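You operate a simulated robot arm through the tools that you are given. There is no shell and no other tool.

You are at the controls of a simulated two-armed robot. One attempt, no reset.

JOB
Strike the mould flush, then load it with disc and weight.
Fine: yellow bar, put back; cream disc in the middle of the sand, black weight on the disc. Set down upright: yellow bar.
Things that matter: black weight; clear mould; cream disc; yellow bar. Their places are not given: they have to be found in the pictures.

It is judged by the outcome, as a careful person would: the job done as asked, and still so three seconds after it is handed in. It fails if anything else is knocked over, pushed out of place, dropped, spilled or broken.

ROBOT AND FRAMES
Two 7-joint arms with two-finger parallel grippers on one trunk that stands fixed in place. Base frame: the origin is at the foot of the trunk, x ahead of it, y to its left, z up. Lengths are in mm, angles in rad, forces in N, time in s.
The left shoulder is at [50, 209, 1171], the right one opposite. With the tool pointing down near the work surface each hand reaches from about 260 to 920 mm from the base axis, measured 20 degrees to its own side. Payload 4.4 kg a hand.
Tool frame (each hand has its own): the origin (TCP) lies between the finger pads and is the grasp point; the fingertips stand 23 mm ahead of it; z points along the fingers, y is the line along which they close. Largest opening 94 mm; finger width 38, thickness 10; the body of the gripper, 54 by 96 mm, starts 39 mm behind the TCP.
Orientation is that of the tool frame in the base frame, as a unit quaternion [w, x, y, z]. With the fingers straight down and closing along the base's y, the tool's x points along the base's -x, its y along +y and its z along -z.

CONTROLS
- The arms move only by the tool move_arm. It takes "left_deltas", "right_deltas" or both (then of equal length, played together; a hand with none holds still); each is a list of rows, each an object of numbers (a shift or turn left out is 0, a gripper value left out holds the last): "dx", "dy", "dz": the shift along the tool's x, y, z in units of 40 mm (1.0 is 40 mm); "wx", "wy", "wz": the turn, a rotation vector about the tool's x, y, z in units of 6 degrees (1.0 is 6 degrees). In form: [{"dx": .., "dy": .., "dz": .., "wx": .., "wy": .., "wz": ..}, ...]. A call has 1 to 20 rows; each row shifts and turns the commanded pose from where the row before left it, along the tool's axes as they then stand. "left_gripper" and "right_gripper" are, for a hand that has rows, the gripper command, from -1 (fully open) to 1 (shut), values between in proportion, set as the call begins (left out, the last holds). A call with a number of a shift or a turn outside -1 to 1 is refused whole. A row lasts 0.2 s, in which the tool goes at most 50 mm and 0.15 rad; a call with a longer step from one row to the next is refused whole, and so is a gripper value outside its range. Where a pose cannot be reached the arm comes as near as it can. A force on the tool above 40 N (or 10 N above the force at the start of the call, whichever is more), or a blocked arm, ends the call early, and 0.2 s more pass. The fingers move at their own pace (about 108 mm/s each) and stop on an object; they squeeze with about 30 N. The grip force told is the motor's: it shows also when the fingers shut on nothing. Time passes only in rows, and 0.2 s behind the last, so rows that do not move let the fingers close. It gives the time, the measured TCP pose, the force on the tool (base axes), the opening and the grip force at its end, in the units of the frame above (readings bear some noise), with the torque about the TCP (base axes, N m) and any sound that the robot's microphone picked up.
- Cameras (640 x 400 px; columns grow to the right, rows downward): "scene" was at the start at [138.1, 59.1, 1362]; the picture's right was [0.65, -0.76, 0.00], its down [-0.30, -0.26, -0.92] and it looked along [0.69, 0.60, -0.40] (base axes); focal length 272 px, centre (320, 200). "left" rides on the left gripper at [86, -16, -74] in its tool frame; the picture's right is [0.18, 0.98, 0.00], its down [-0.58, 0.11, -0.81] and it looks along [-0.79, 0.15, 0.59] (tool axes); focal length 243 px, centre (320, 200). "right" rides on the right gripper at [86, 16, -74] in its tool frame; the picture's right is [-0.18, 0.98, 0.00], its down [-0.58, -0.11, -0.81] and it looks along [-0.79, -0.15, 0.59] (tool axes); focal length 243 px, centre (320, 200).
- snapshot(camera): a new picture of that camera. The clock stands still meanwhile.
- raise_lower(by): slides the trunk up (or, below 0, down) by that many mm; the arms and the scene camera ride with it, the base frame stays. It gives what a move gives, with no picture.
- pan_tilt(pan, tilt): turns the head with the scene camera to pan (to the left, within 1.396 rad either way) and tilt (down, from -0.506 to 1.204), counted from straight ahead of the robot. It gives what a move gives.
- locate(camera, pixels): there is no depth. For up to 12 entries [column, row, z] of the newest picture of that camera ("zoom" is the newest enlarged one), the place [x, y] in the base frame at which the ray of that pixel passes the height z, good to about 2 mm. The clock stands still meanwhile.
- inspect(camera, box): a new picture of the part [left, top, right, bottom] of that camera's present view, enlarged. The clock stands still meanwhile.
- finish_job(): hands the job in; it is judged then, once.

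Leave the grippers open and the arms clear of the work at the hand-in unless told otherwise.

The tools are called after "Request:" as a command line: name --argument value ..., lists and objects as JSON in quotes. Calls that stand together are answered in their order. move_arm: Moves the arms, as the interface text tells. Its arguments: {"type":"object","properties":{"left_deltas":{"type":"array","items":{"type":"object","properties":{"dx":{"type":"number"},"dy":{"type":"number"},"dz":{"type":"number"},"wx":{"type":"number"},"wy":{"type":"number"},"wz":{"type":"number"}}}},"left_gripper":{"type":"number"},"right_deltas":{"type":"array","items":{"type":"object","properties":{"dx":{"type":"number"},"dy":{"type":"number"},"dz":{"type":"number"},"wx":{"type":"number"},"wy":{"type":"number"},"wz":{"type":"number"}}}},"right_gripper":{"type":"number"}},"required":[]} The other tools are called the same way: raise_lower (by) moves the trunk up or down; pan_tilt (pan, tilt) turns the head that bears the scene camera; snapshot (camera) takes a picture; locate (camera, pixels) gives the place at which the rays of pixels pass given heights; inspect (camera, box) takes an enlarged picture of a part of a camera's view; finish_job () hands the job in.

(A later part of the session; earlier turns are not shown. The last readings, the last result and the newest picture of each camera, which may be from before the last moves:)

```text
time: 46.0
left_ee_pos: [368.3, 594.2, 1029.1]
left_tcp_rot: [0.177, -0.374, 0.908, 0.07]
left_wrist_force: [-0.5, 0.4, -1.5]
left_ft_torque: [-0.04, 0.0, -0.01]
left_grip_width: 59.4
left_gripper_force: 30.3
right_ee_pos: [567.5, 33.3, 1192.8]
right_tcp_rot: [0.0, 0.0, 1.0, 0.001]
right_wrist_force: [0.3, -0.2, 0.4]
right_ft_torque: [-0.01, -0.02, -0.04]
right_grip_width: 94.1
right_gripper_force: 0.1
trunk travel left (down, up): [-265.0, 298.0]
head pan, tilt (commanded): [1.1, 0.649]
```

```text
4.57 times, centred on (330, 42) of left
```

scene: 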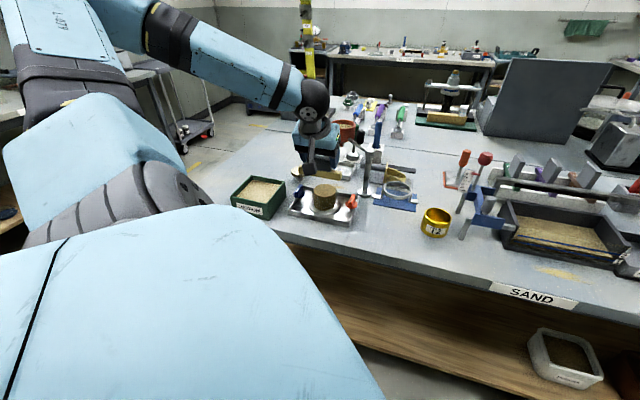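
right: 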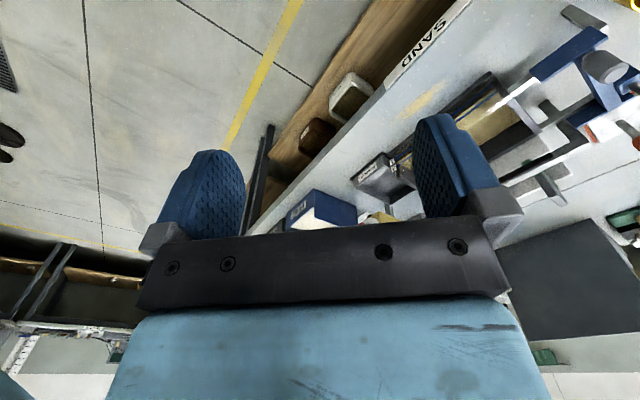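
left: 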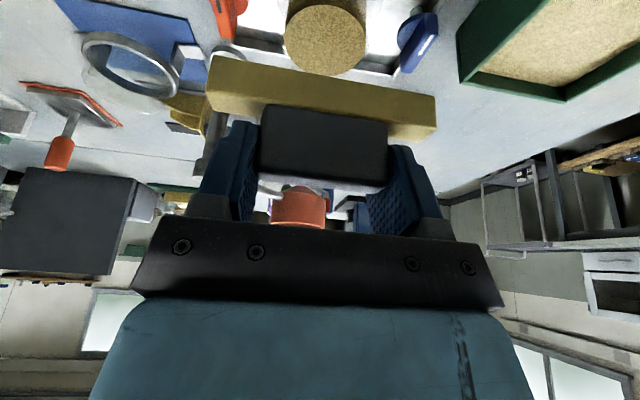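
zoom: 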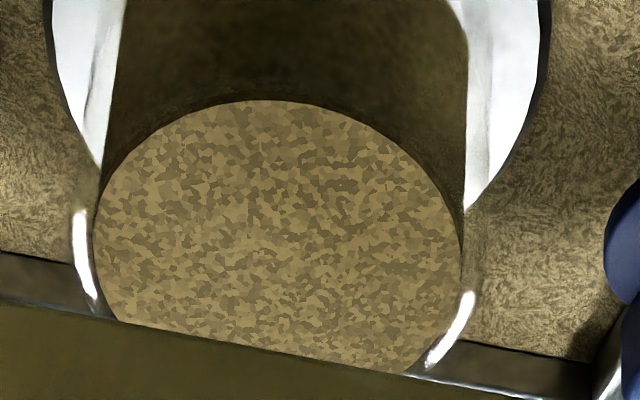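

Now the sand looks nearly flush: the rim's back arc shows just outside the sand. Zooming further on back and front rims.

Request:
inspect --camera "scene" --box '[311, 181, 339, 197]'

Request:
inspect --camera "scene" --box '[311, 189, 339, 205]'

Request:
snapshot --camera "scene"

```text
16.00 times, centred on (325, 189) of scene
```

zoom: 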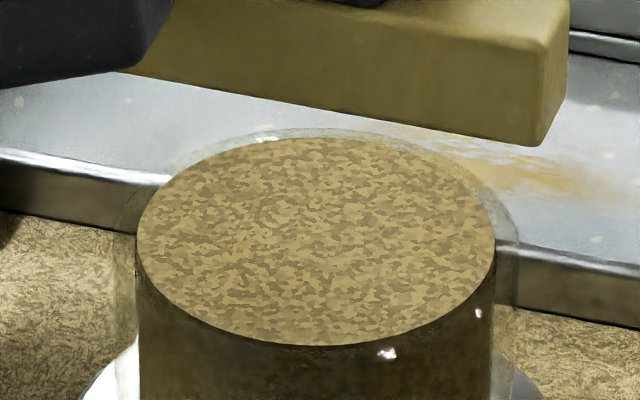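

```text
16.00 times, centred on (325, 197) of scene
```

zoom: 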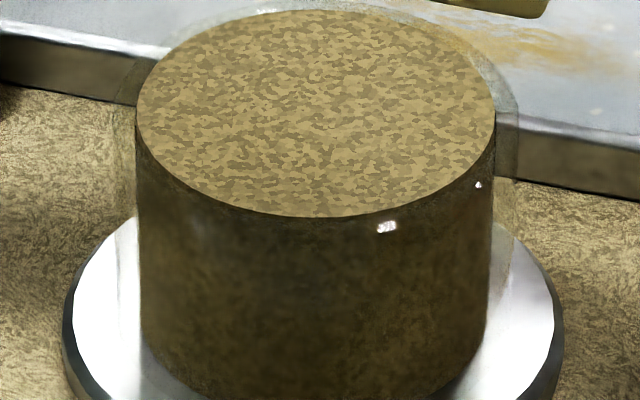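

```text
taken
```

scene: 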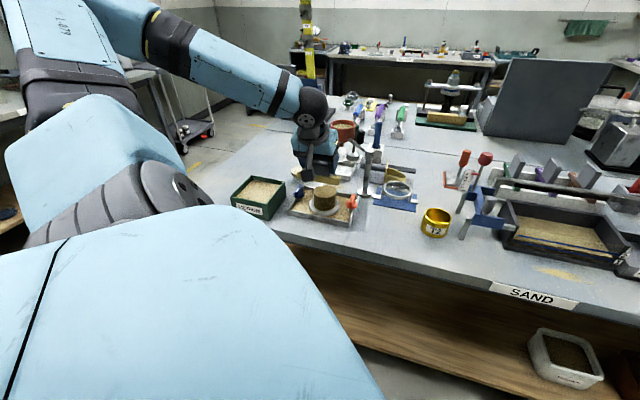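

The sand is within about 0.7 mm of the rim. One final full pass, near to far, at the touch height (z 959.6) to make it truly flush. Lowering first on the near side.

Request:
move_arm --left_deltas '[{"dx": 0.1635, "dz": 0.4043}, {"dx": 0.1635, "dz": 0.4043}, {"dx": 0.1635, "dz": 0.4043}, {"dx": 0.1635, "dz": 0.4043}, {}]'

Request:
move_arm --left_deltas '[{"dx": -0.1159, "dz": 0.0469}, {"dx": -0.1159, "dz": 0.0469}, {"dx": -0.1159, "dz": 0.0469}]'

Request:
move_arm --left_deltas '[{"dx": -0.1159, "dz": 0.0469}, {"dx": -0.1159, "dz": 0.0469}, {"dx": -0.1159, "dz": 0.0469}]'

```text
time: 47.2
left_ee_pos: [369.0, 595.7, 959.2]
left_tcp_rot: [0.178, -0.373, 0.908, 0.07]
left_wrist_force: [-0.4, 0.2, -0.5]
left_ft_torque: [-0.01, 0.03, 0.01]
left_grip_width: 59.5
left_gripper_force: 29.8
right_ee_pos: [566.7, 31.7, 1193.6]
right_tcp_rot: [0.001, 0.0, 1.0, 0.0]
right_wrist_force: [0.1, 0.0, -0.8]
right_ft_torque: [0.01, -0.02, -0.02]
right_grip_width: 94.1
right_gripper_force: 0.0
trunk travel left (down, up): [-265.0, 298.0]
head pan, tilt (commanded): [1.1, 0.649]
```

```text
time: 48.0
left_ee_pos: [376.1, 603.8, 959.5]
left_tcp_rot: [0.178, -0.372, 0.908, 0.07]
left_wrist_force: [-11.6, -11.2, 0.9]
left_ft_torque: [-0.55, 0.56, 0.01]
left_grip_width: 59.8
left_gripper_force: 30.2
right_ee_pos: [566.4, 31.6, 1194.1]
right_tcp_rot: [0.002, 0.0, 1.0, 0.001]
right_wrist_force: [-0.6, 0.3, 0.2]
right_ft_torque: [-0.01, -0.03, -0.01]
right_grip_width: 94.0
right_gripper_force: 0.1
trunk travel left (down, up): [-265.0, 298.0]
head pan, tilt (commanded): [1.1, 0.649]
```

```text
time: 48.8
left_ee_pos: [388.2, 615.7, 960.7]
left_tcp_rot: [0.179, -0.372, 0.908, 0.071]
left_wrist_force: [-11.2, -9.6, 0.4]
left_ft_torque: [-0.52, 0.56, -0.01]
left_grip_width: 59.6
left_gripper_force: 30.0
right_ee_pos: [566.5, 30.2, 1195.0]
right_tcp_rot: [0.001, 0.0, 1.0, 0.002]
right_wrist_force: [-0.2, -0.3, -0.2]
right_ft_torque: [0.01, -0.01, 0.01]
right_grip_width: 94.0
right_gripper_force: 0.0
trunk travel left (down, up): [-265.0, 298.0]
head pan, tilt (commanded): [1.1, 0.649]
```

Side force of 16 N at the bar's lower edge: it caught the rim instead of riding over it. Stopping and looking at once.

Request:
inspect --camera "scene" --box '[280, 168, 376, 228]'

Request:
inspect --camera "left" --box '[200, 0, 450, 150]'

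```text
6.67 times, centred on (328, 198) of scene
```

zoom: 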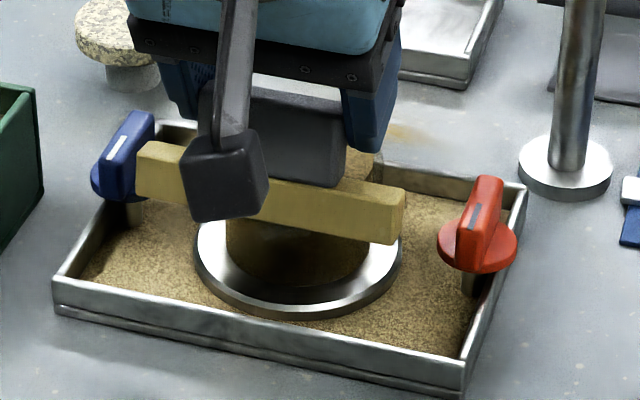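

```text
2.56 times, centred on (325, 75) of left
```

zoom: 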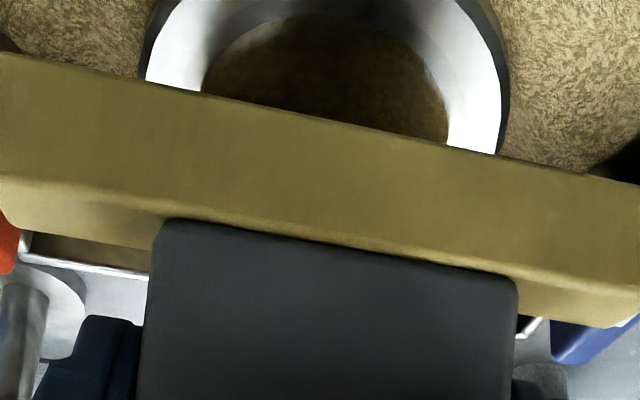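

The mould and tray look in place (shift ≤1–2 mm), but the bar turned in the grip. I'll back off toward the robot 14 mm, then lift clear.

Request:
move_arm --left_deltas '[{"dx": 0.1159, "dz": -0.0469}, {"dx": 0.1159, "dz": -0.0469}, {"dx": 0.1159, "dz": -0.0469}, {"dx": 0.1159, "dz": -0.0469}, {}]'

Request:
move_arm --left_deltas '[{"dx": -0.164, "dz": -0.4055}, {"dx": -0.164, "dz": -0.4055}, {"dx": -0.164, "dz": -0.4055}, {"dx": -0.164, "dz": -0.4055}, {}]'

Request:
inspect --camera "scene" --box '[280, 168, 376, 228]'

Request:
inspect --camera "left" --box '[170, 30, 470, 220]'

Request:
inspect --camera "scene" --box '[311, 181, 339, 197]'

```text
time: 50.0
left_ee_pos: [376.2, 601.6, 958.5]
left_tcp_rot: [0.178, -0.372, 0.908, 0.07]
left_wrist_force: [0.3, 0.6, -0.4]
left_ft_torque: [0.03, 0.0, -0.01]
left_grip_width: 59.6
left_gripper_force: 29.4
right_ee_pos: [567.5, 31.7, 1193.2]
right_tcp_rot: [-0.001, 0.0, 1.0, 0.0]
right_wrist_force: [1.3, -0.5, -0.6]
right_ft_torque: [0.0, 0.02, -0.01]
right_grip_width: 94.1
right_gripper_force: 0.1
trunk travel left (down, up): [-265.0, 298.0]
head pan, tilt (commanded): [1.1, 0.649]
```

```text
time: 51.2
left_ee_pos: [375.3, 602.1, 1030.1]
left_tcp_rot: [0.177, -0.373, 0.908, 0.07]
left_wrist_force: [-0.3, -0.4, -0.4]
left_ft_torque: [0.0, 0.01, 0.01]
left_grip_width: 59.7
left_gripper_force: 30.0
right_ee_pos: [568.3, 33.3, 1193.7]
right_tcp_rot: [0.0, -0.001, 1.0, 0.0]
right_wrist_force: [0.7, -0.4, -0.1]
right_ft_torque: [-0.04, 0.0, -0.01]
right_grip_width: 94.0
right_gripper_force: 0.1
trunk travel left (down, up): [-265.0, 298.0]
head pan, tilt (commanded): [1.1, 0.649]
```

```text
6.67 times, centred on (328, 198) of scene
```

zoom: 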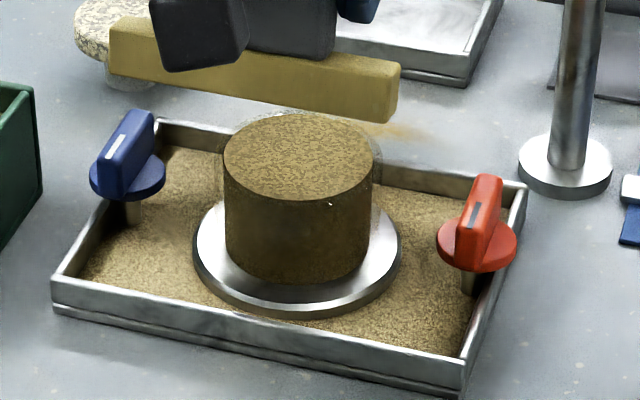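

```text
2.11 times, centred on (320, 125) of left
```

zoom: 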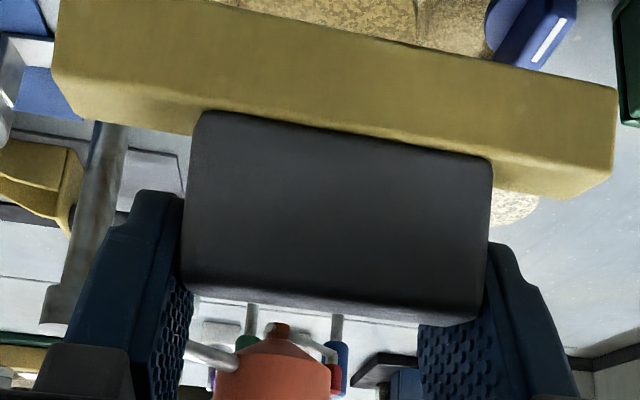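

```text
16.00 times, centred on (325, 189) of scene
```

zoom: 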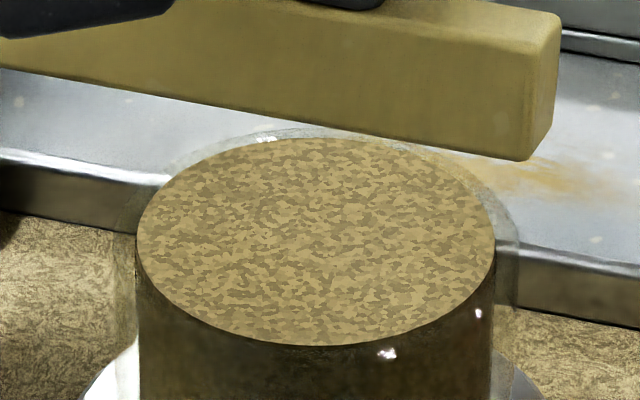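

The mould is undisturbed, and the sand is flush to within about 0.5 mm. The strike is done. The bar has shifted about 14 mm and turned about 9.5° in the grip, so I'll lean the hand 9.4° more to level the bar again, then measure.

Request:
move_arm --left_deltas '[{"wy": -0.8}, {"wy": -0.77}, {"dx": 0.2, "dz": -0.9}, {}]'

Request:
inspect --camera "scene" --box '[280, 140, 376, 200]'

Request:
snapshot --camera "left"

Request:
inspect --camera "left" --box '[170, 0, 490, 200]'

```text
time: 52.2
left_ee_pos: [357.4, 585.9, 1054.4]
left_tcp_rot: [0.249, -0.367, 0.891, 0.101]
left_wrist_force: [-0.2, -0.5, -1.1]
left_ft_torque: [0.01, -0.01, 0.0]
left_grip_width: 59.6
left_gripper_force: 29.8
right_ee_pos: [568.7, 33.6, 1193.0]
right_tcp_rot: [0.0, 0.0, 1.0, -0.001]
right_wrist_force: [0.2, 0.3, -0.2]
right_ft_torque: [0.0, 0.05, 0.01]
right_grip_width: 94.2
right_gripper_force: 0.1
trunk travel left (down, up): [-265.0, 298.0]
head pan, tilt (commanded): [1.1, 0.649]
```

```text
6.67 times, centred on (328, 170) of scene
```

zoom: 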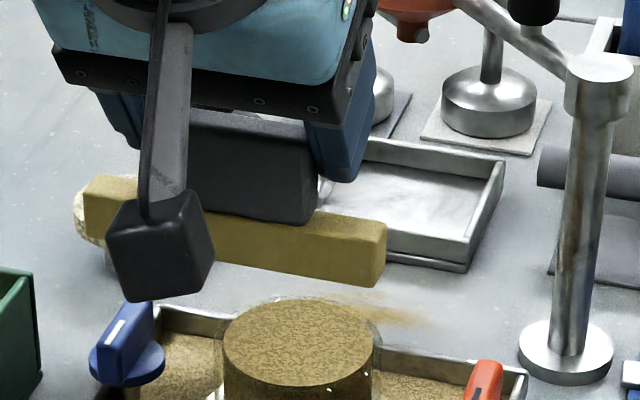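

```text
taken
```

left: 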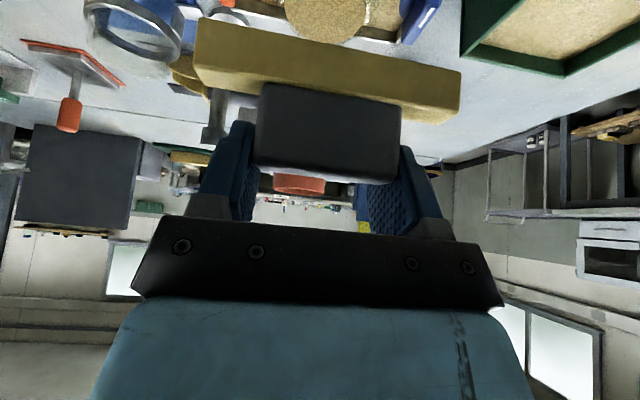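

```text
2.00 times, centred on (330, 100) of left
```

zoom: 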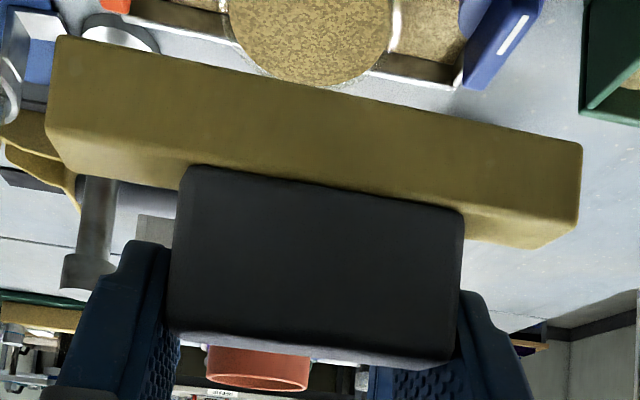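

The bar is level again within a few degrees: its bottom is about 53.6 mm below the TCP and its centre about 12 mm nearer than the TCP. Carrying it back along the same safe path.

Request:
move_arm --left_deltas '[{"dx": -0.37, "dy": -0.7875, "dz": -0.0375}, {"dx": -0.37, "dy": -0.7875, "dz": -0.0375}, {"dx": -0.37, "dy": -0.7875, "dz": -0.0375}, {"dx": -0.37, "dy": -0.7875, "dz": -0.0375}, {"dx": -0.57, "dy": -0.395, "dz": 0.3425}, {"dx": -0.57, "dy": -0.395, "dz": 0.3425}, {"dx": -0.57, "dy": -0.395, "dz": 0.3425}, {"dx": -0.57, "dy": -0.395, "dz": 0.3425}, {}]'

Request:
snapshot --camera "left"

Request:
inspect --camera "scene" --box '[310, 80, 470, 220]'

```text
time: 54.2
left_ee_pos: [598.8, 557.8, 1094.7]
left_tcp_rot: [0.252, -0.365, 0.89, 0.101]
left_wrist_force: [0.2, -0.3, -0.7]
left_ft_torque: [0.04, 0.01, 0.0]
left_grip_width: 59.3
left_gripper_force: 29.4
right_ee_pos: [567.7, 32.4, 1193.3]
right_tcp_rot: [0.001, -0.001, 1.0, -0.001]
right_wrist_force: [0.6, 0.2, 0.3]
right_ft_torque: [0.0, -0.02, -0.04]
right_grip_width: 94.1
right_gripper_force: 0.1
trunk travel left (down, up): [-265.0, 298.0]
head pan, tilt (commanded): [1.1, 0.649]
```

```text
taken
```

left: 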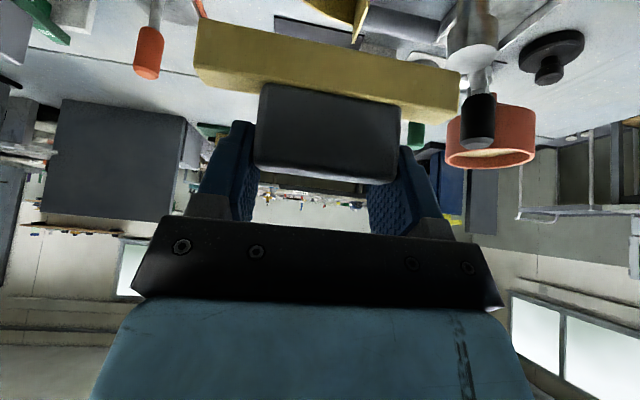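

```text
2.86 times, centred on (390, 150) of scene
```

zoom: 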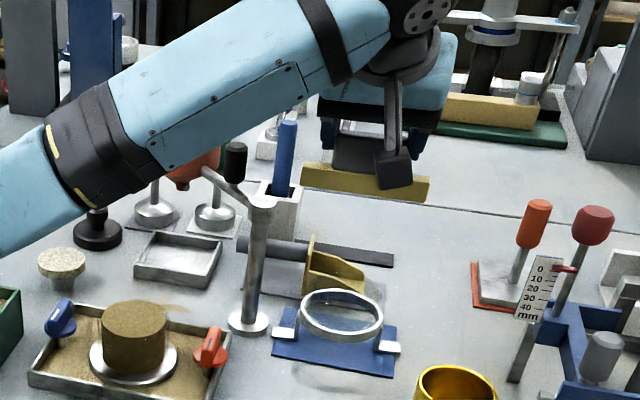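

Path is clear. Now moving out to hover over the rest, with the bar's bottom about 25 mm above scoop height.

Request:
move_arm --left_deltas '[{"dx": -0.4786, "dy": 0.0161, "dz": 0.7446}, {"dx": -0.4786, "dy": 0.0161, "dz": 0.7446}, {"dx": -0.4786, "dy": 0.0161, "dz": 0.7446}, {"dx": -0.4786, "dy": 0.0161, "dz": 0.7446}, {"dx": -0.4786, "dy": 0.0161, "dz": 0.7446}, {"dx": -0.4786, "dy": 0.0161, "dz": 0.7446}, {"dx": -0.4786, "dy": 0.0161, "dz": 0.7446}, {}]'

Request:
snapshot --camera "left"

Request:
inspect --camera "scene" --box '[340, 110, 440, 210]'

```text
time: 56.0
left_ee_pos: [755.8, 715.8, 984.9]
left_tcp_rot: [0.253, -0.366, 0.89, 0.102]
left_wrist_force: [0.4, 0.0, -0.6]
left_ft_torque: [0.02, -0.05, 0.03]
left_grip_width: 59.6
left_gripper_force: 30.0
right_ee_pos: [568.1, 30.8, 1193.6]
right_tcp_rot: [0.001, 0.0, 1.0, 0.0]
right_wrist_force: [-0.2, 0.0, 0.1]
right_ft_torque: [0.01, 0.01, -0.04]
right_grip_width: 94.0
right_gripper_force: 0.1
trunk travel left (down, up): [-265.0, 298.0]
head pan, tilt (commanded): [1.1, 0.649]
```

```text
taken
```

left: 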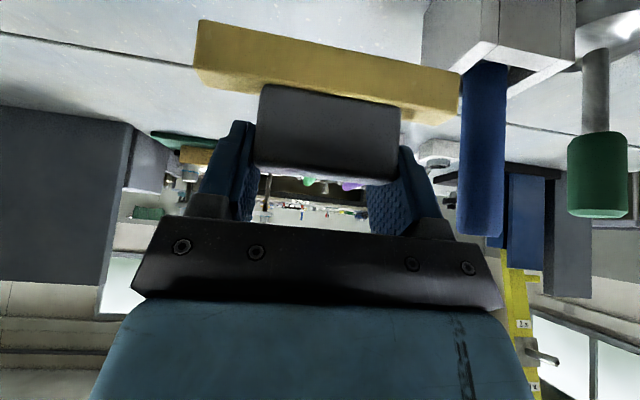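

```text
4.00 times, centred on (390, 160) of scene
```

zoom: 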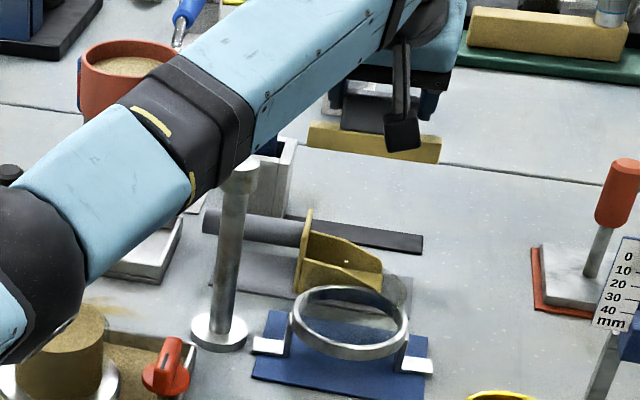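

Checking the forearm's clearance from the stand with the full scene view before descending.

Request:
snapshot --camera "scene"

Request:
inspect --camera "left" --box '[150, 0, 550, 250]'

```text
taken
```

scene: 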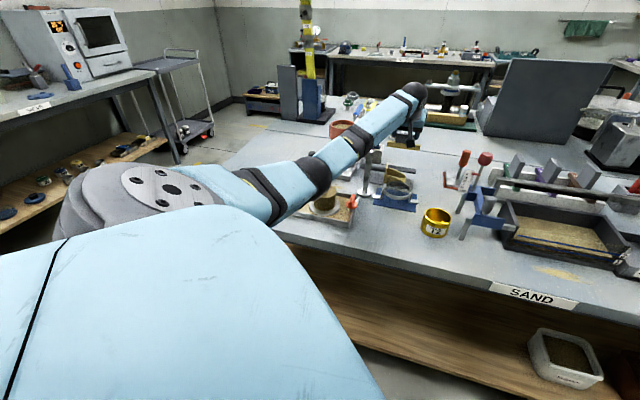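

```text
1.60 times, centred on (350, 125) of left
```

zoom: 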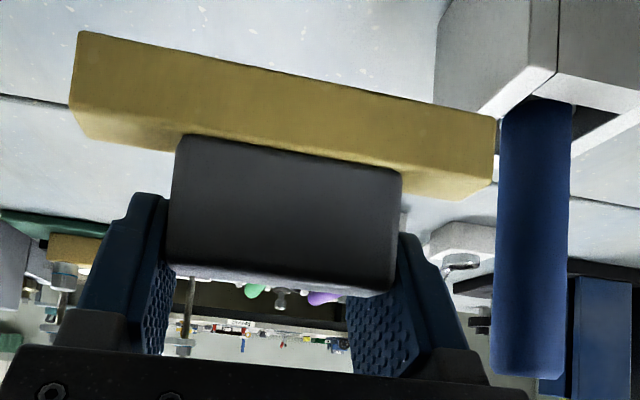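

The elbow hangs over the free table front and the forearm passes beside the stand with room. I'll shift 2.5 mm along the bar, then lower the trunk 45 mm and check alignment with the rest.

Request:
move_arm --left_deltas '[{"dy": 0.0625}, {}]'

Request:
raise_lower --by -45

Request:
snapshot --camera "left"

Request:
inspect --camera "left" --box '[150, 0, 550, 250]'

Request:
inspect --camera "scene" --box '[340, 100, 440, 190]'

```text
time: 56.6
left_ee_pos: [753.1, 717.7, 985.9]
left_tcp_rot: [0.251, -0.366, 0.89, 0.1]
left_wrist_force: [-0.2, 0.0, -1.2]
left_ft_torque: [0.0, -0.04, 0.02]
left_grip_width: 59.3
left_gripper_force: 29.9
right_ee_pos: [568.6, 32.4, 1193.4]
right_tcp_rot: [0.0, 0.0, 1.0, 0.0]
right_wrist_force: [0.7, 0.8, -0.1]
right_ft_torque: [-0.03, -0.02, -0.01]
right_grip_width: 94.0
right_gripper_force: 0.1
trunk travel left (down, up): [-265.0, 298.0]
head pan, tilt (commanded): [1.1, 0.649]
```

```text
time: 57.4
left_ee_pos: [750.0, 714.6, 958.5]
left_tcp_rot: [0.261, -0.367, 0.887, 0.103]
left_wrist_force: [-0.1, 0.1, -1.4]
left_ft_torque: [0.01, -0.02, 0.0]
left_grip_width: 59.4
left_gripper_force: 30.1
right_ee_pos: [562.2, 26.3, 1154.1]
right_tcp_rot: [0.004, 0.0, 1.0, 0.003]
right_wrist_force: [0.4, 0.1, -0.5]
right_ft_torque: [-0.03, 0.0, -0.01]
right_grip_width: 94.1
right_gripper_force: 0.0
trunk travel left (down, up): [-220.0, 343.0]
head pan, tilt (commanded): [1.1, 0.649]
```

```text
taken
```

left: 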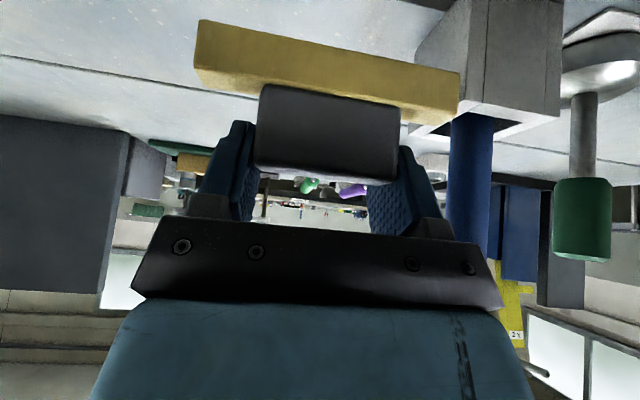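

```text
1.60 times, centred on (350, 125) of left
```

zoom: 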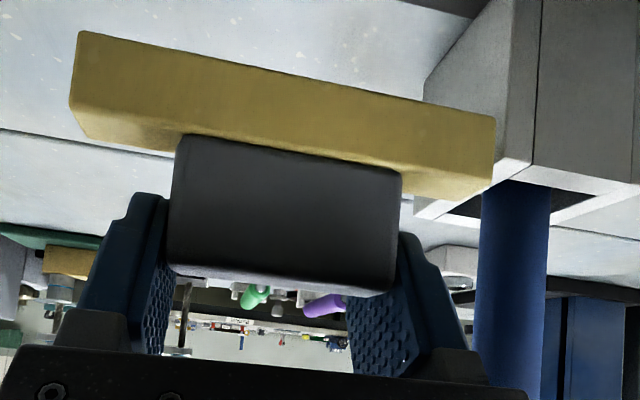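

```text
4.44 times, centred on (390, 145) of scene
```

zoom: 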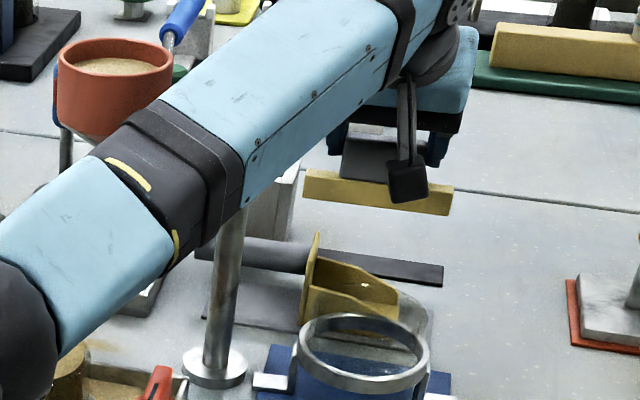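

The left hand came down only 27 mm and the right hand was displaced too, so the forearm must be pressing on the stand's top. Raising the trunk back at once.

Request:
raise_lower --by 45

Request:
snapshot --camera "scene"

Request:
inspect --camera "scene" --box '[300, 100, 420, 210]'

```text
time: 58.3
left_ee_pos: [755.5, 718.2, 981.3]
left_tcp_rot: [0.249, -0.365, 0.891, 0.101]
left_wrist_force: [0.1, 0.8, -0.8]
left_ft_torque: [0.01, -0.01, 0.02]
left_grip_width: 59.7
left_gripper_force: 30.3
right_ee_pos: [570.3, 32.9, 1192.0]
right_tcp_rot: [0.0, 0.0, 1.0, -0.001]
right_wrist_force: [-0.3, -0.2, 0.6]
right_ft_torque: [0.0, 0.02, -0.01]
right_grip_width: 93.9
right_gripper_force: 0.1
trunk travel left (down, up): [-265.0, 298.0]
head pan, tilt (commanded): [1.1, 0.649]
```

```text
taken
```

scene: 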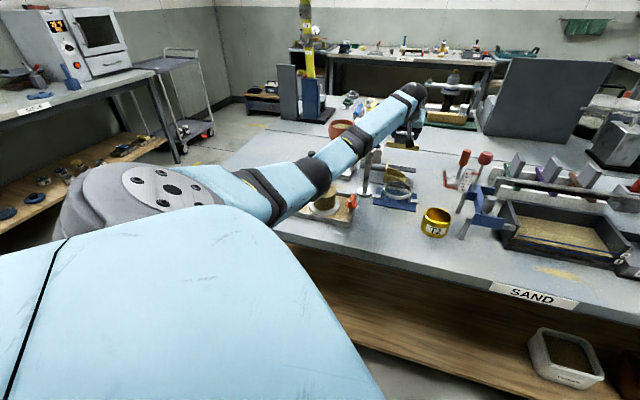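

```text
3.64 times, centred on (360, 155) of scene
```

zoom: 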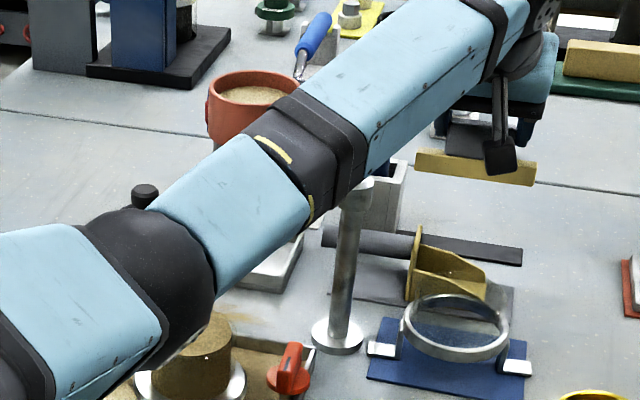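

The stand and funnel still stand. The arm's elbow has dropped low this time (it was high on the first visit), so the forearm is the problem. I'll raise the trunk 80 mm to clear, then retreat.

Request:
raise_lower --by 80

Request:
inspect --camera "scene" --box '[260, 100, 420, 220]'

```text
time: 59.5
left_ee_pos: [753.8, 719.6, 1064.4]
left_tcp_rot: [0.251, -0.365, 0.891, 0.101]
left_wrist_force: [-0.6, 0.0, -0.8]
left_ft_torque: [-0.01, -0.01, 0.01]
left_grip_width: 59.5
left_gripper_force: 30.0
right_ee_pos: [567.5, 32.9, 1272.0]
right_tcp_rot: [0.0, 0.0, 1.0, 0.0]
right_wrist_force: [-0.4, -0.2, -0.1]
right_ft_torque: [-0.05, 0.02, 0.0]
right_grip_width: 93.9
right_gripper_force: 0.1
trunk travel left (down, up): [-345.0, 218.0]
head pan, tilt (commanded): [1.1, 0.649]
```

```text
3.33 times, centred on (340, 160) of scene
```

zoom: 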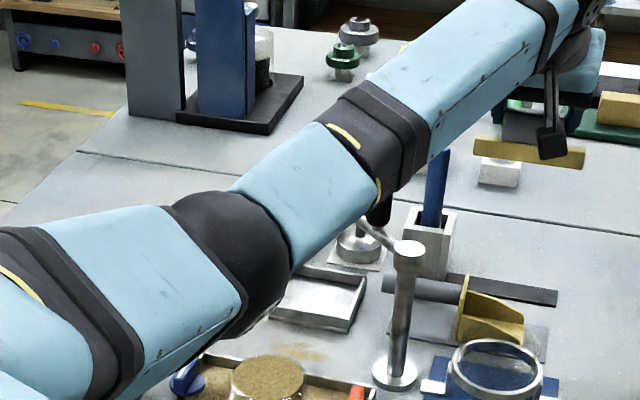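

Clear now (hand at 1064). Retreating along the reverse path and watching the elbow.

Request:
move_arm --left_deltas '[{"dx": 0.4786, "dy": -0.0161, "dz": -0.7446}, {"dx": 0.4786, "dy": -0.0161, "dz": -0.7446}, {"dx": 0.4786, "dy": -0.0161, "dz": -0.7446}, {"dx": 0.4786, "dy": -0.0161, "dz": -0.7446}, {"dx": 0.4786, "dy": -0.0161, "dz": -0.7446}, {"dx": 0.4786, "dy": -0.0161, "dz": -0.7446}, {"dx": 0.4786, "dy": -0.0161, "dz": -0.7446}, {}]'

Request:
snapshot --camera "scene"

Request:
inspect --camera "scene" --box '[280, 110, 400, 230]'

```text
time: 61.3
left_ee_pos: [597.4, 558.2, 1173.9]
left_tcp_rot: [0.252, -0.365, 0.891, 0.101]
left_wrist_force: [0.5, 0.3, -0.7]
left_ft_torque: [0.02, -0.02, -0.01]
left_grip_width: 59.4
left_gripper_force: 29.9
right_ee_pos: [568.2, 31.7, 1273.6]
right_tcp_rot: [0.0, 0.0, 1.0, 0.0]
right_wrist_force: [0.7, 1.1, -0.1]
right_ft_torque: [0.01, 0.0, 0.01]
right_grip_width: 94.2
right_gripper_force: 0.0
trunk travel left (down, up): [-345.0, 218.0]
head pan, tilt (commanded): [1.1, 0.649]
```

```text
taken
```

scene: 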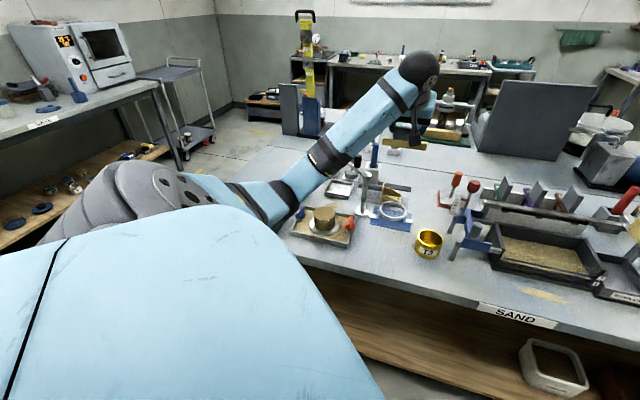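

```text
3.33 times, centred on (340, 170) of scene
```

zoom: 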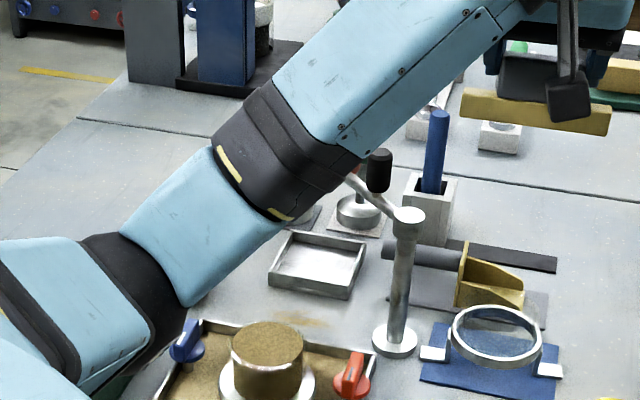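

The elbow is below the line now. I'll step back along the path to find where it comes up again.

Request:
move_arm --left_deltas '[{"dx": 0.57, "dy": 0.395, "dz": -0.3425}, {"dx": 0.57, "dy": 0.395, "dz": -0.3425}, {"dx": 0.57, "dy": 0.395, "dz": -0.3425}, {"dx": 0.57, "dy": 0.395, "dz": -0.3425}, {}]'

Request:
snapshot --camera "scene"

```text
time: 62.5
left_ee_pos: [478.6, 528.4, 1171.6]
left_tcp_rot: [0.251, -0.365, 0.891, 0.1]
left_wrist_force: [0.4, 0.2, -0.4]
left_ft_torque: [-0.01, -0.04, 0.0]
left_grip_width: 59.7
left_gripper_force: 30.0
right_ee_pos: [568.8, 33.8, 1272.7]
right_tcp_rot: [0.0, 0.0, 1.0, 0.0]
right_wrist_force: [-0.5, 0.6, -0.5]
right_ft_torque: [0.02, 0.03, 0.0]
right_grip_width: 94.0
right_gripper_force: 0.1
trunk travel left (down, up): [-345.0, 218.0]
head pan, tilt (commanded): [1.1, 0.649]
```

```text
taken
```

scene: 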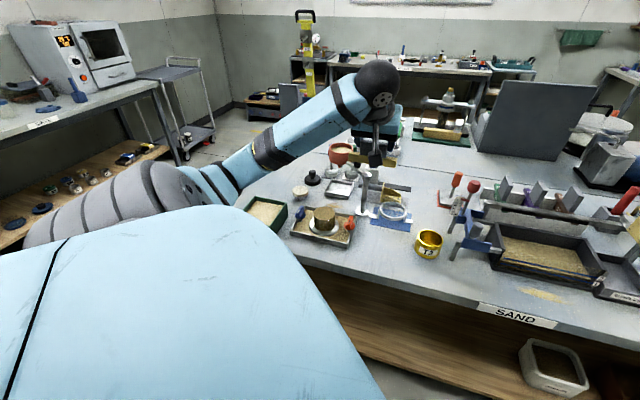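

Still elbow-down. Stepping back to over the mould side, where it was up before.

Request:
move_arm --left_deltas '[{"dx": 0.37, "dy": 0.7875, "dz": 0.0375}, {"dx": 0.37, "dy": 0.7875, "dz": 0.0375}, {"dx": 0.37, "dy": 0.7875, "dz": 0.0375}, {"dx": 0.37, "dy": 0.7875, "dz": 0.0375}, {}]'

Request:
snapshot --camera "scene"

```text
time: 63.7
left_ee_pos: [353.2, 586.0, 1134.4]
left_tcp_rot: [0.251, -0.366, 0.89, 0.102]
left_wrist_force: [-0.2, -0.3, -1.3]
left_ft_torque: [-0.02, 0.01, 0.01]
left_grip_width: 59.6
left_gripper_force: 30.1
right_ee_pos: [568.2, 31.1, 1272.5]
right_tcp_rot: [0.001, 0.001, 1.0, 0.0]
right_wrist_force: [0.4, 0.9, -0.4]
right_ft_torque: [0.0, -0.01, 0.02]
right_grip_width: 94.1
right_gripper_force: 0.1
trunk travel left (down, up): [-345.0, 218.0]
head pan, tilt (commanded): [1.1, 0.649]
```

```text
taken
```

scene: 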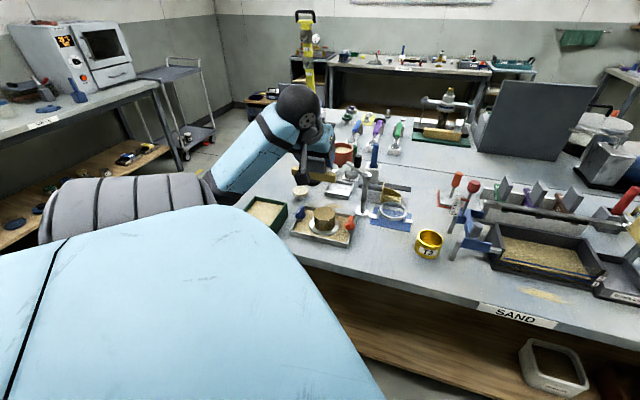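

Elbow still down here. I'll bring the hand vertical and unyawed, as on the first visit, lower the trunk 80 mm to its former height, then advance again as I did then.

Request:
move_arm --left_deltas '[{"wy": 0.87}, {"wy": 0.86}, {"wy": 0.86}, {"wy": 0.86}, {"wy": 0.86}, {"wy": 0.86}, {"wz": 0.94}, {"wz": 0.94}, {"wz": 0.93}, {"wz": 0.93}, {"wz": 0.93}, {"wz": 0.93}, {"wz": 0.93}, {"wz": 0.93}, {}]'

Request:
snapshot --camera "scene"

```text
time: 66.9
left_ee_pos: [355.4, 585.1, 1136.8]
left_tcp_rot: [0.005, 0.003, 1.0, 0.001]
left_wrist_force: [0.2, -0.7, -0.4]
left_ft_torque: [0.01, -0.03, 0.02]
left_grip_width: 59.4
left_gripper_force: 29.9
right_ee_pos: [567.6, 32.6, 1273.8]
right_tcp_rot: [-0.001, 0.001, 1.0, 0.0]
right_wrist_force: [0.4, 0.1, 0.0]
right_ft_torque: [0.04, 0.04, -0.03]
right_grip_width: 94.0
right_gripper_force: 0.1
trunk travel left (down, up): [-345.0, 218.0]
head pan, tilt (commanded): [1.1, 0.649]
```

```text
taken
```

scene: 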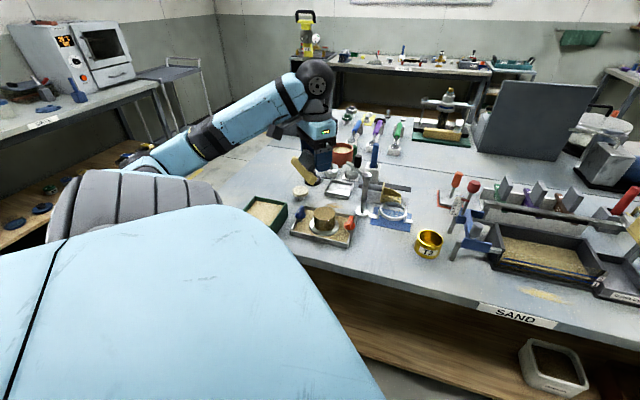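

Tool is vertical now. Raising 60 mm and advancing in +x as on the first visit, to let the elbow come up.

Request:
move_arm --left_deltas '[{"dz": -0.75}, {"dz": -0.75}, {"dx": -0.766, "dy": -0.08}, {"dx": -0.766, "dy": -0.08}, {"dx": -0.766, "dy": -0.08}, {"dx": -0.766, "dy": -0.08}, {"dx": -0.766, "dy": -0.08}, {"dx": -0.766, "dy": -0.08}, {"dx": -0.766, "dy": -0.08}, {"dx": -0.766, "dy": -0.08}, {}]'

Request:
snapshot --camera "scene"

```text
time: 69.3
left_ee_pos: [598.8, 559.4, 1197.7]
left_tcp_rot: [0.005, 0.002, 1.0, 0.002]
left_wrist_force: [0.2, 0.5, -1.5]
left_ft_torque: [-0.04, -0.07, 0.01]
left_grip_width: 59.4
left_gripper_force: 30.2
right_ee_pos: [566.7, 32.1, 1273.9]
right_tcp_rot: [0.001, 0.0, 1.0, 0.0]
right_wrist_force: [-0.2, -0.5, 0.6]
right_ft_torque: [0.03, -0.02, 0.02]
right_grip_width: 94.0
right_gripper_force: 0.0
trunk travel left (down, up): [-345.0, 218.0]
head pan, tilt (commanded): [1.1, 0.649]
```

```text
taken
```

scene: 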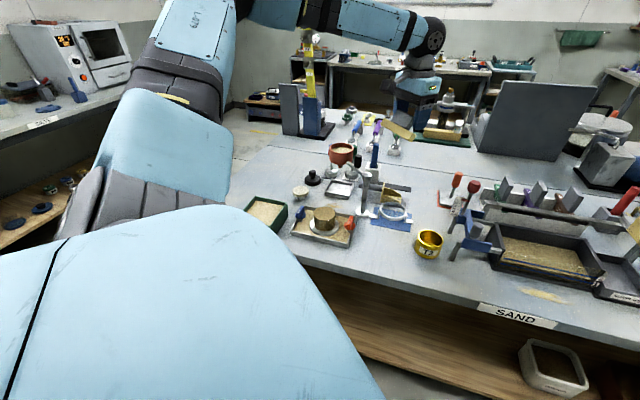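

The elbow is up again. Now the yaw, then the tilt in two stages, checking the elbow.

Request:
move_arm --left_deltas '[{"wz": -0.94}, {"wz": -0.94}, {"wz": -0.93}, {"wz": -0.93}, {"wz": -0.93}, {"wz": -0.93}, {"wz": -0.93}, {"wz": -0.93}, {"wy": -0.87}, {"wy": -0.87}, {"wy": -0.87}, {"wy": -0.87}, {"wy": -0.85}, {"wy": -0.84}, {}]'

Request:
snapshot --camera "scene"

Request:
inspect --camera "left" --box '[170, 0, 490, 200]'

```text
time: 72.5
left_ee_pos: [599.4, 558.0, 1198.0]
left_tcp_rot: [0.252, -0.365, 0.891, 0.101]
left_wrist_force: [-0.3, 0.3, -0.7]
left_ft_torque: [0.0, 0.01, 0.0]
left_grip_width: 59.6
left_gripper_force: 30.1
right_ee_pos: [568.7, 32.3, 1273.1]
right_tcp_rot: [0.0, 0.0, 1.0, 0.0]
right_wrist_force: [-0.1, -1.1, 0.0]
right_ft_torque: [0.0, 0.03, 0.01]
right_grip_width: 94.1
right_gripper_force: 0.0
trunk travel left (down, up): [-345.0, 218.0]
head pan, tilt (commanded): [1.1, 0.649]
```

```text
taken
```

scene: 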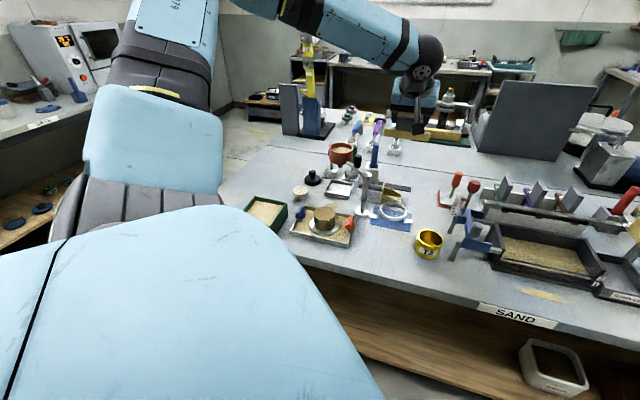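

```text
2.00 times, centred on (330, 100) of left
```

zoom: 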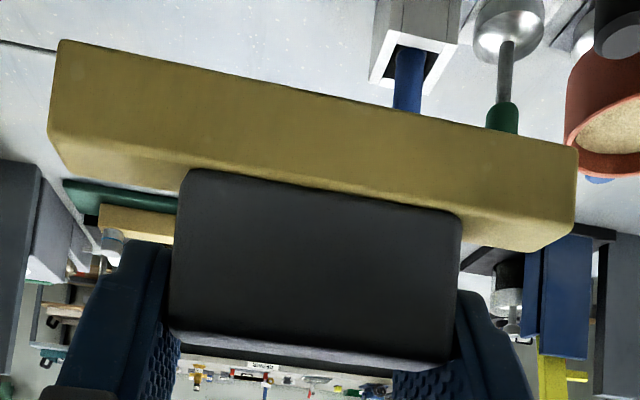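

Elbow stays up at this tilt. Now extending to over the rest at height 1065.

Request:
move_arm --left_deltas '[{"dx": -0.434, "dy": 0.0171, "dz": 0.8143}, {"dx": -0.434, "dy": 0.0171, "dz": 0.8143}, {"dx": -0.434, "dy": 0.0171, "dz": 0.8143}, {"dx": -0.434, "dy": 0.0171, "dz": 0.8143}, {"dx": -0.434, "dy": 0.0171, "dz": 0.8143}, {"dx": -0.434, "dy": 0.0171, "dz": 0.8143}, {"dx": -0.434, "dy": 0.0171, "dz": 0.8143}, {}]'

Request:
snapshot --camera "scene"

Request:
inspect --camera "left" --box '[170, 0, 490, 200]'

```text
time: 74.3
left_ee_pos: [754.0, 719.8, 1068.3]
left_tcp_rot: [0.253, -0.366, 0.89, 0.101]
left_wrist_force: [-0.7, 1.1, -0.9]
left_ft_torque: [0.01, 0.0, 0.02]
left_grip_width: 59.6
left_gripper_force: 30.0
right_ee_pos: [567.0, 31.4, 1273.5]
right_tcp_rot: [0.001, 0.0, 1.0, 0.0]
right_wrist_force: [-0.7, 0.3, -0.1]
right_ft_torque: [-0.03, -0.02, -0.01]
right_grip_width: 94.2
right_gripper_force: 0.1
trunk travel left (down, up): [-345.0, 218.0]
head pan, tilt (commanded): [1.1, 0.649]
```

```text
taken
```

scene: 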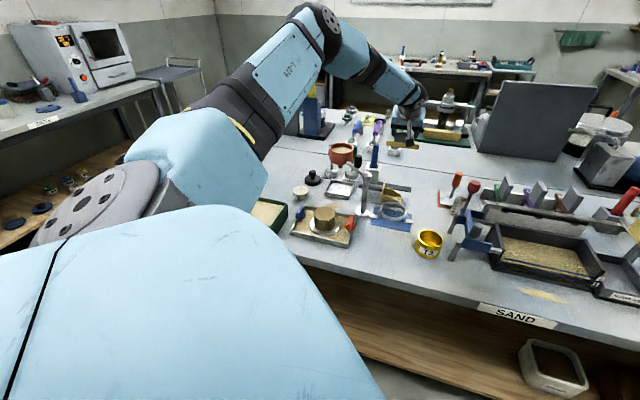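

```text
2.00 times, centred on (330, 100) of left
```

zoom: 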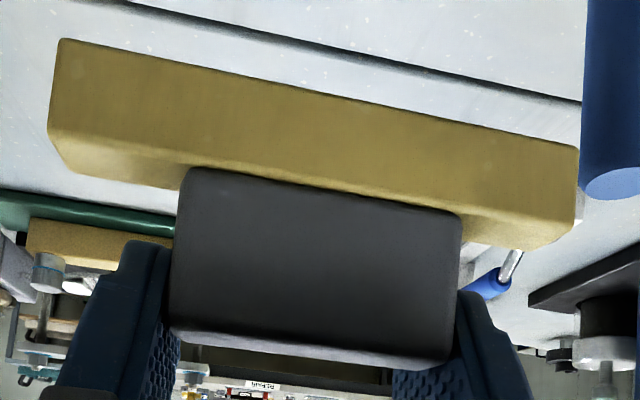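

Arm is elbow-up as on the first visit. Checking the bar's level from the scene camera: ratio of its top face to front face as seen.

Request:
inspect --camera "scene" --box '[380, 125, 428, 161]'

Request:
inspect --camera "scene" --box '[320, 140, 440, 230]'

```text
11.11 times, centred on (404, 143) of scene
```

zoom: 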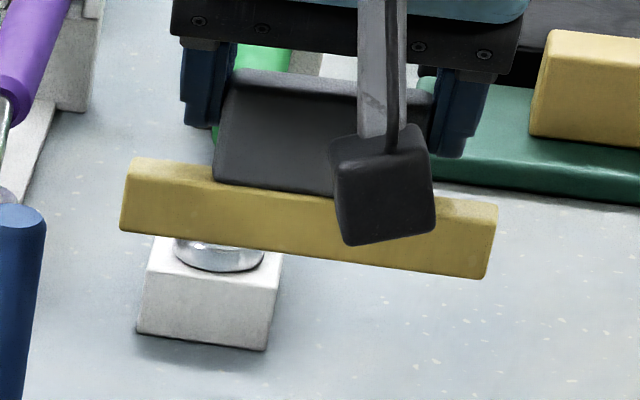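

```text
4.44 times, centred on (380, 185) of scene
```

zoom: 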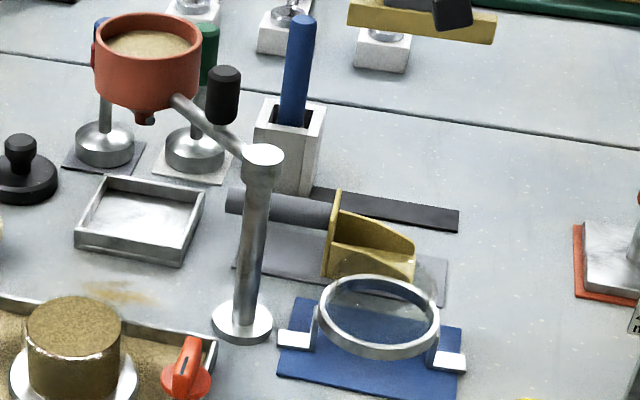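

The bar is level to within a few degrees, and it will seat flat when released. A small 2.5 mm pull-back correction, then lowering the trunk 100 mm while watching both hands' readings for any contact.

Request:
move_arm --left_deltas '[{"dx": 0.0533, "dz": -0.0328}, {}]'

Request:
raise_lower --by -60

Request:
raise_lower --by -40

Request:
snapshot --camera "scene"

Request:
snapshot --camera "left"

```text
time: 74.9
left_ee_pos: [753.2, 716.5, 1066.9]
left_tcp_rot: [0.252, -0.365, 0.89, 0.101]
left_wrist_force: [-0.6, 0.0, -0.9]
left_ft_torque: [-0.01, -0.04, -0.02]
left_grip_width: 59.4
left_gripper_force: 30.6
right_ee_pos: [567.0, 33.5, 1274.0]
right_tcp_rot: [0.0, 0.0, 1.0, 0.0]
right_wrist_force: [-0.1, -0.3, 0.6]
right_ft_torque: [0.01, 0.0, 0.01]
right_grip_width: 94.0
right_gripper_force: 0.0
trunk travel left (down, up): [-345.0, 218.0]
head pan, tilt (commanded): [1.1, 0.649]
```

```text
time: 75.9
left_ee_pos: [752.6, 716.1, 1006.6]
left_tcp_rot: [0.252, -0.366, 0.89, 0.101]
left_wrist_force: [-0.6, 0.4, -1.1]
left_ft_torque: [0.03, 0.03, -0.01]
left_grip_width: 59.5
left_gripper_force: 30.0
right_ee_pos: [566.9, 32.6, 1213.6]
right_tcp_rot: [0.001, 0.0, 1.0, 0.001]
right_wrist_force: [0.0, -0.6, 0.4]
right_ft_torque: [0.0, 0.0, -0.02]
right_grip_width: 93.9
right_gripper_force: 0.2
trunk travel left (down, up): [-285.0, 278.0]
head pan, tilt (commanded): [1.1, 0.649]
```

```text
time: 76.7
left_ee_pos: [753.0, 715.9, 967.8]
left_tcp_rot: [0.252, -0.365, 0.89, 0.101]
left_wrist_force: [0.0, -0.4, -1.3]
left_ft_torque: [-0.02, -0.02, 0.03]
left_grip_width: 59.4
left_gripper_force: 30.3
right_ee_pos: [567.6, 31.1, 1174.2]
right_tcp_rot: [0.001, 0.001, 1.0, -0.001]
right_wrist_force: [-0.8, -0.6, 1.0]
right_ft_torque: [-0.01, 0.03, 0.01]
right_grip_width: 94.0
right_gripper_force: 0.1
trunk travel left (down, up): [-245.0, 318.0]
head pan, tilt (commanded): [1.1, 0.649]
```

```text
taken
```

scene: 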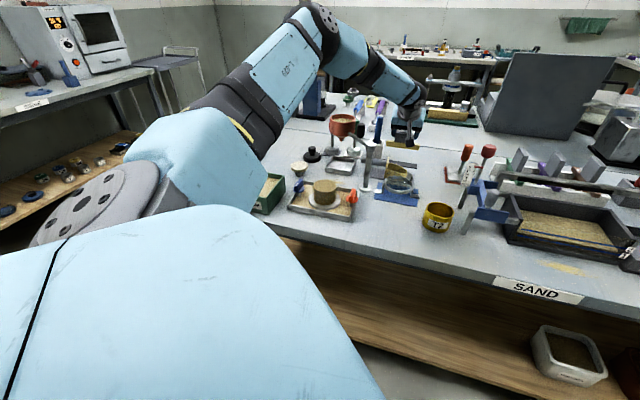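

```text
taken
```

left: 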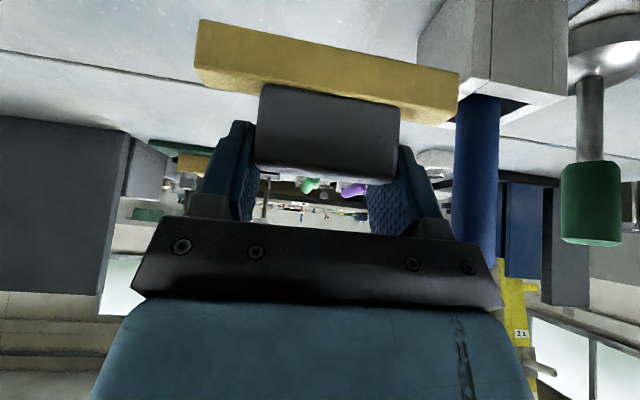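

Descending freely, TCP at n≈1038.7, t≈-20.3 as wanted. Lowering 40 mm more and checking the bar against the rest.

Request:
raise_lower --by -40

Request:
inspect --camera "left" --box '[150, 0, 550, 250]'

Request:
inspect --camera "scene" --box '[360, 110, 440, 190]'

```text
time: 77.5
left_ee_pos: [752.4, 716.6, 927.3]
left_tcp_rot: [0.251, -0.366, 0.89, 0.101]
left_wrist_force: [0.3, -0.1, -0.6]
left_ft_torque: [0.0, -0.01, 0.0]
left_grip_width: 59.5
left_gripper_force: 29.9
right_ee_pos: [568.3, 32.0, 1133.3]
right_tcp_rot: [0.001, 0.0, 1.0, -0.001]
right_wrist_force: [-0.1, 0.0, 0.1]
right_ft_torque: [0.03, -0.02, 0.01]
right_grip_width: 94.2
right_gripper_force: 0.1
trunk travel left (down, up): [-205.0, 358.0]
head pan, tilt (commanded): [1.1, 0.649]
```

```text
1.60 times, centred on (350, 125) of left
```

zoom: 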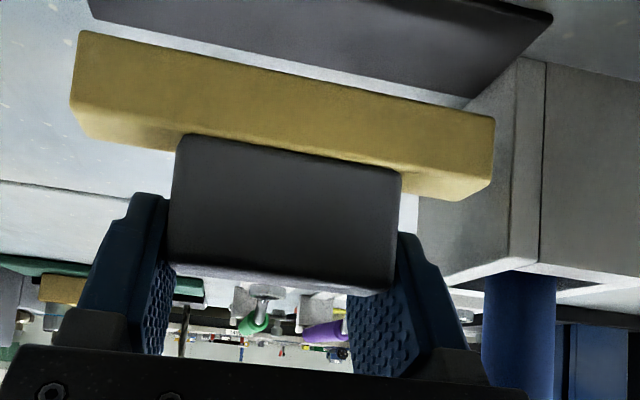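

```text
5.00 times, centred on (400, 150) of scene
```

zoom: 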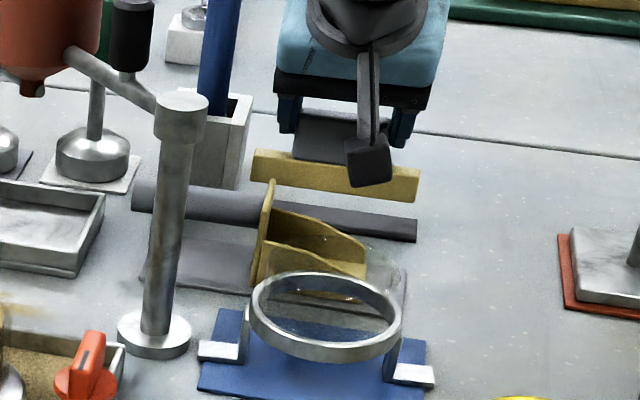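

Locating the rest's back-edge corners from this close view to confirm the bar will land on it as before.

Request:
locate --camera "left" --pixels '[[443.75, 61.25, 850], [443.75, 61.25, 854], [209.4, 12.5, 850], [209.4, 12.5, 854], [495, 9, 850], [459, 74, 873], [201, 19, 873]]'

```text
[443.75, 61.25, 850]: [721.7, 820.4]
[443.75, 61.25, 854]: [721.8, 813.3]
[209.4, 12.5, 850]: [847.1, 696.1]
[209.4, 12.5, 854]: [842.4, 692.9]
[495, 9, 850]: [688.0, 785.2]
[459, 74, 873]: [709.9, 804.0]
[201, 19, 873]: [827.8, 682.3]
```

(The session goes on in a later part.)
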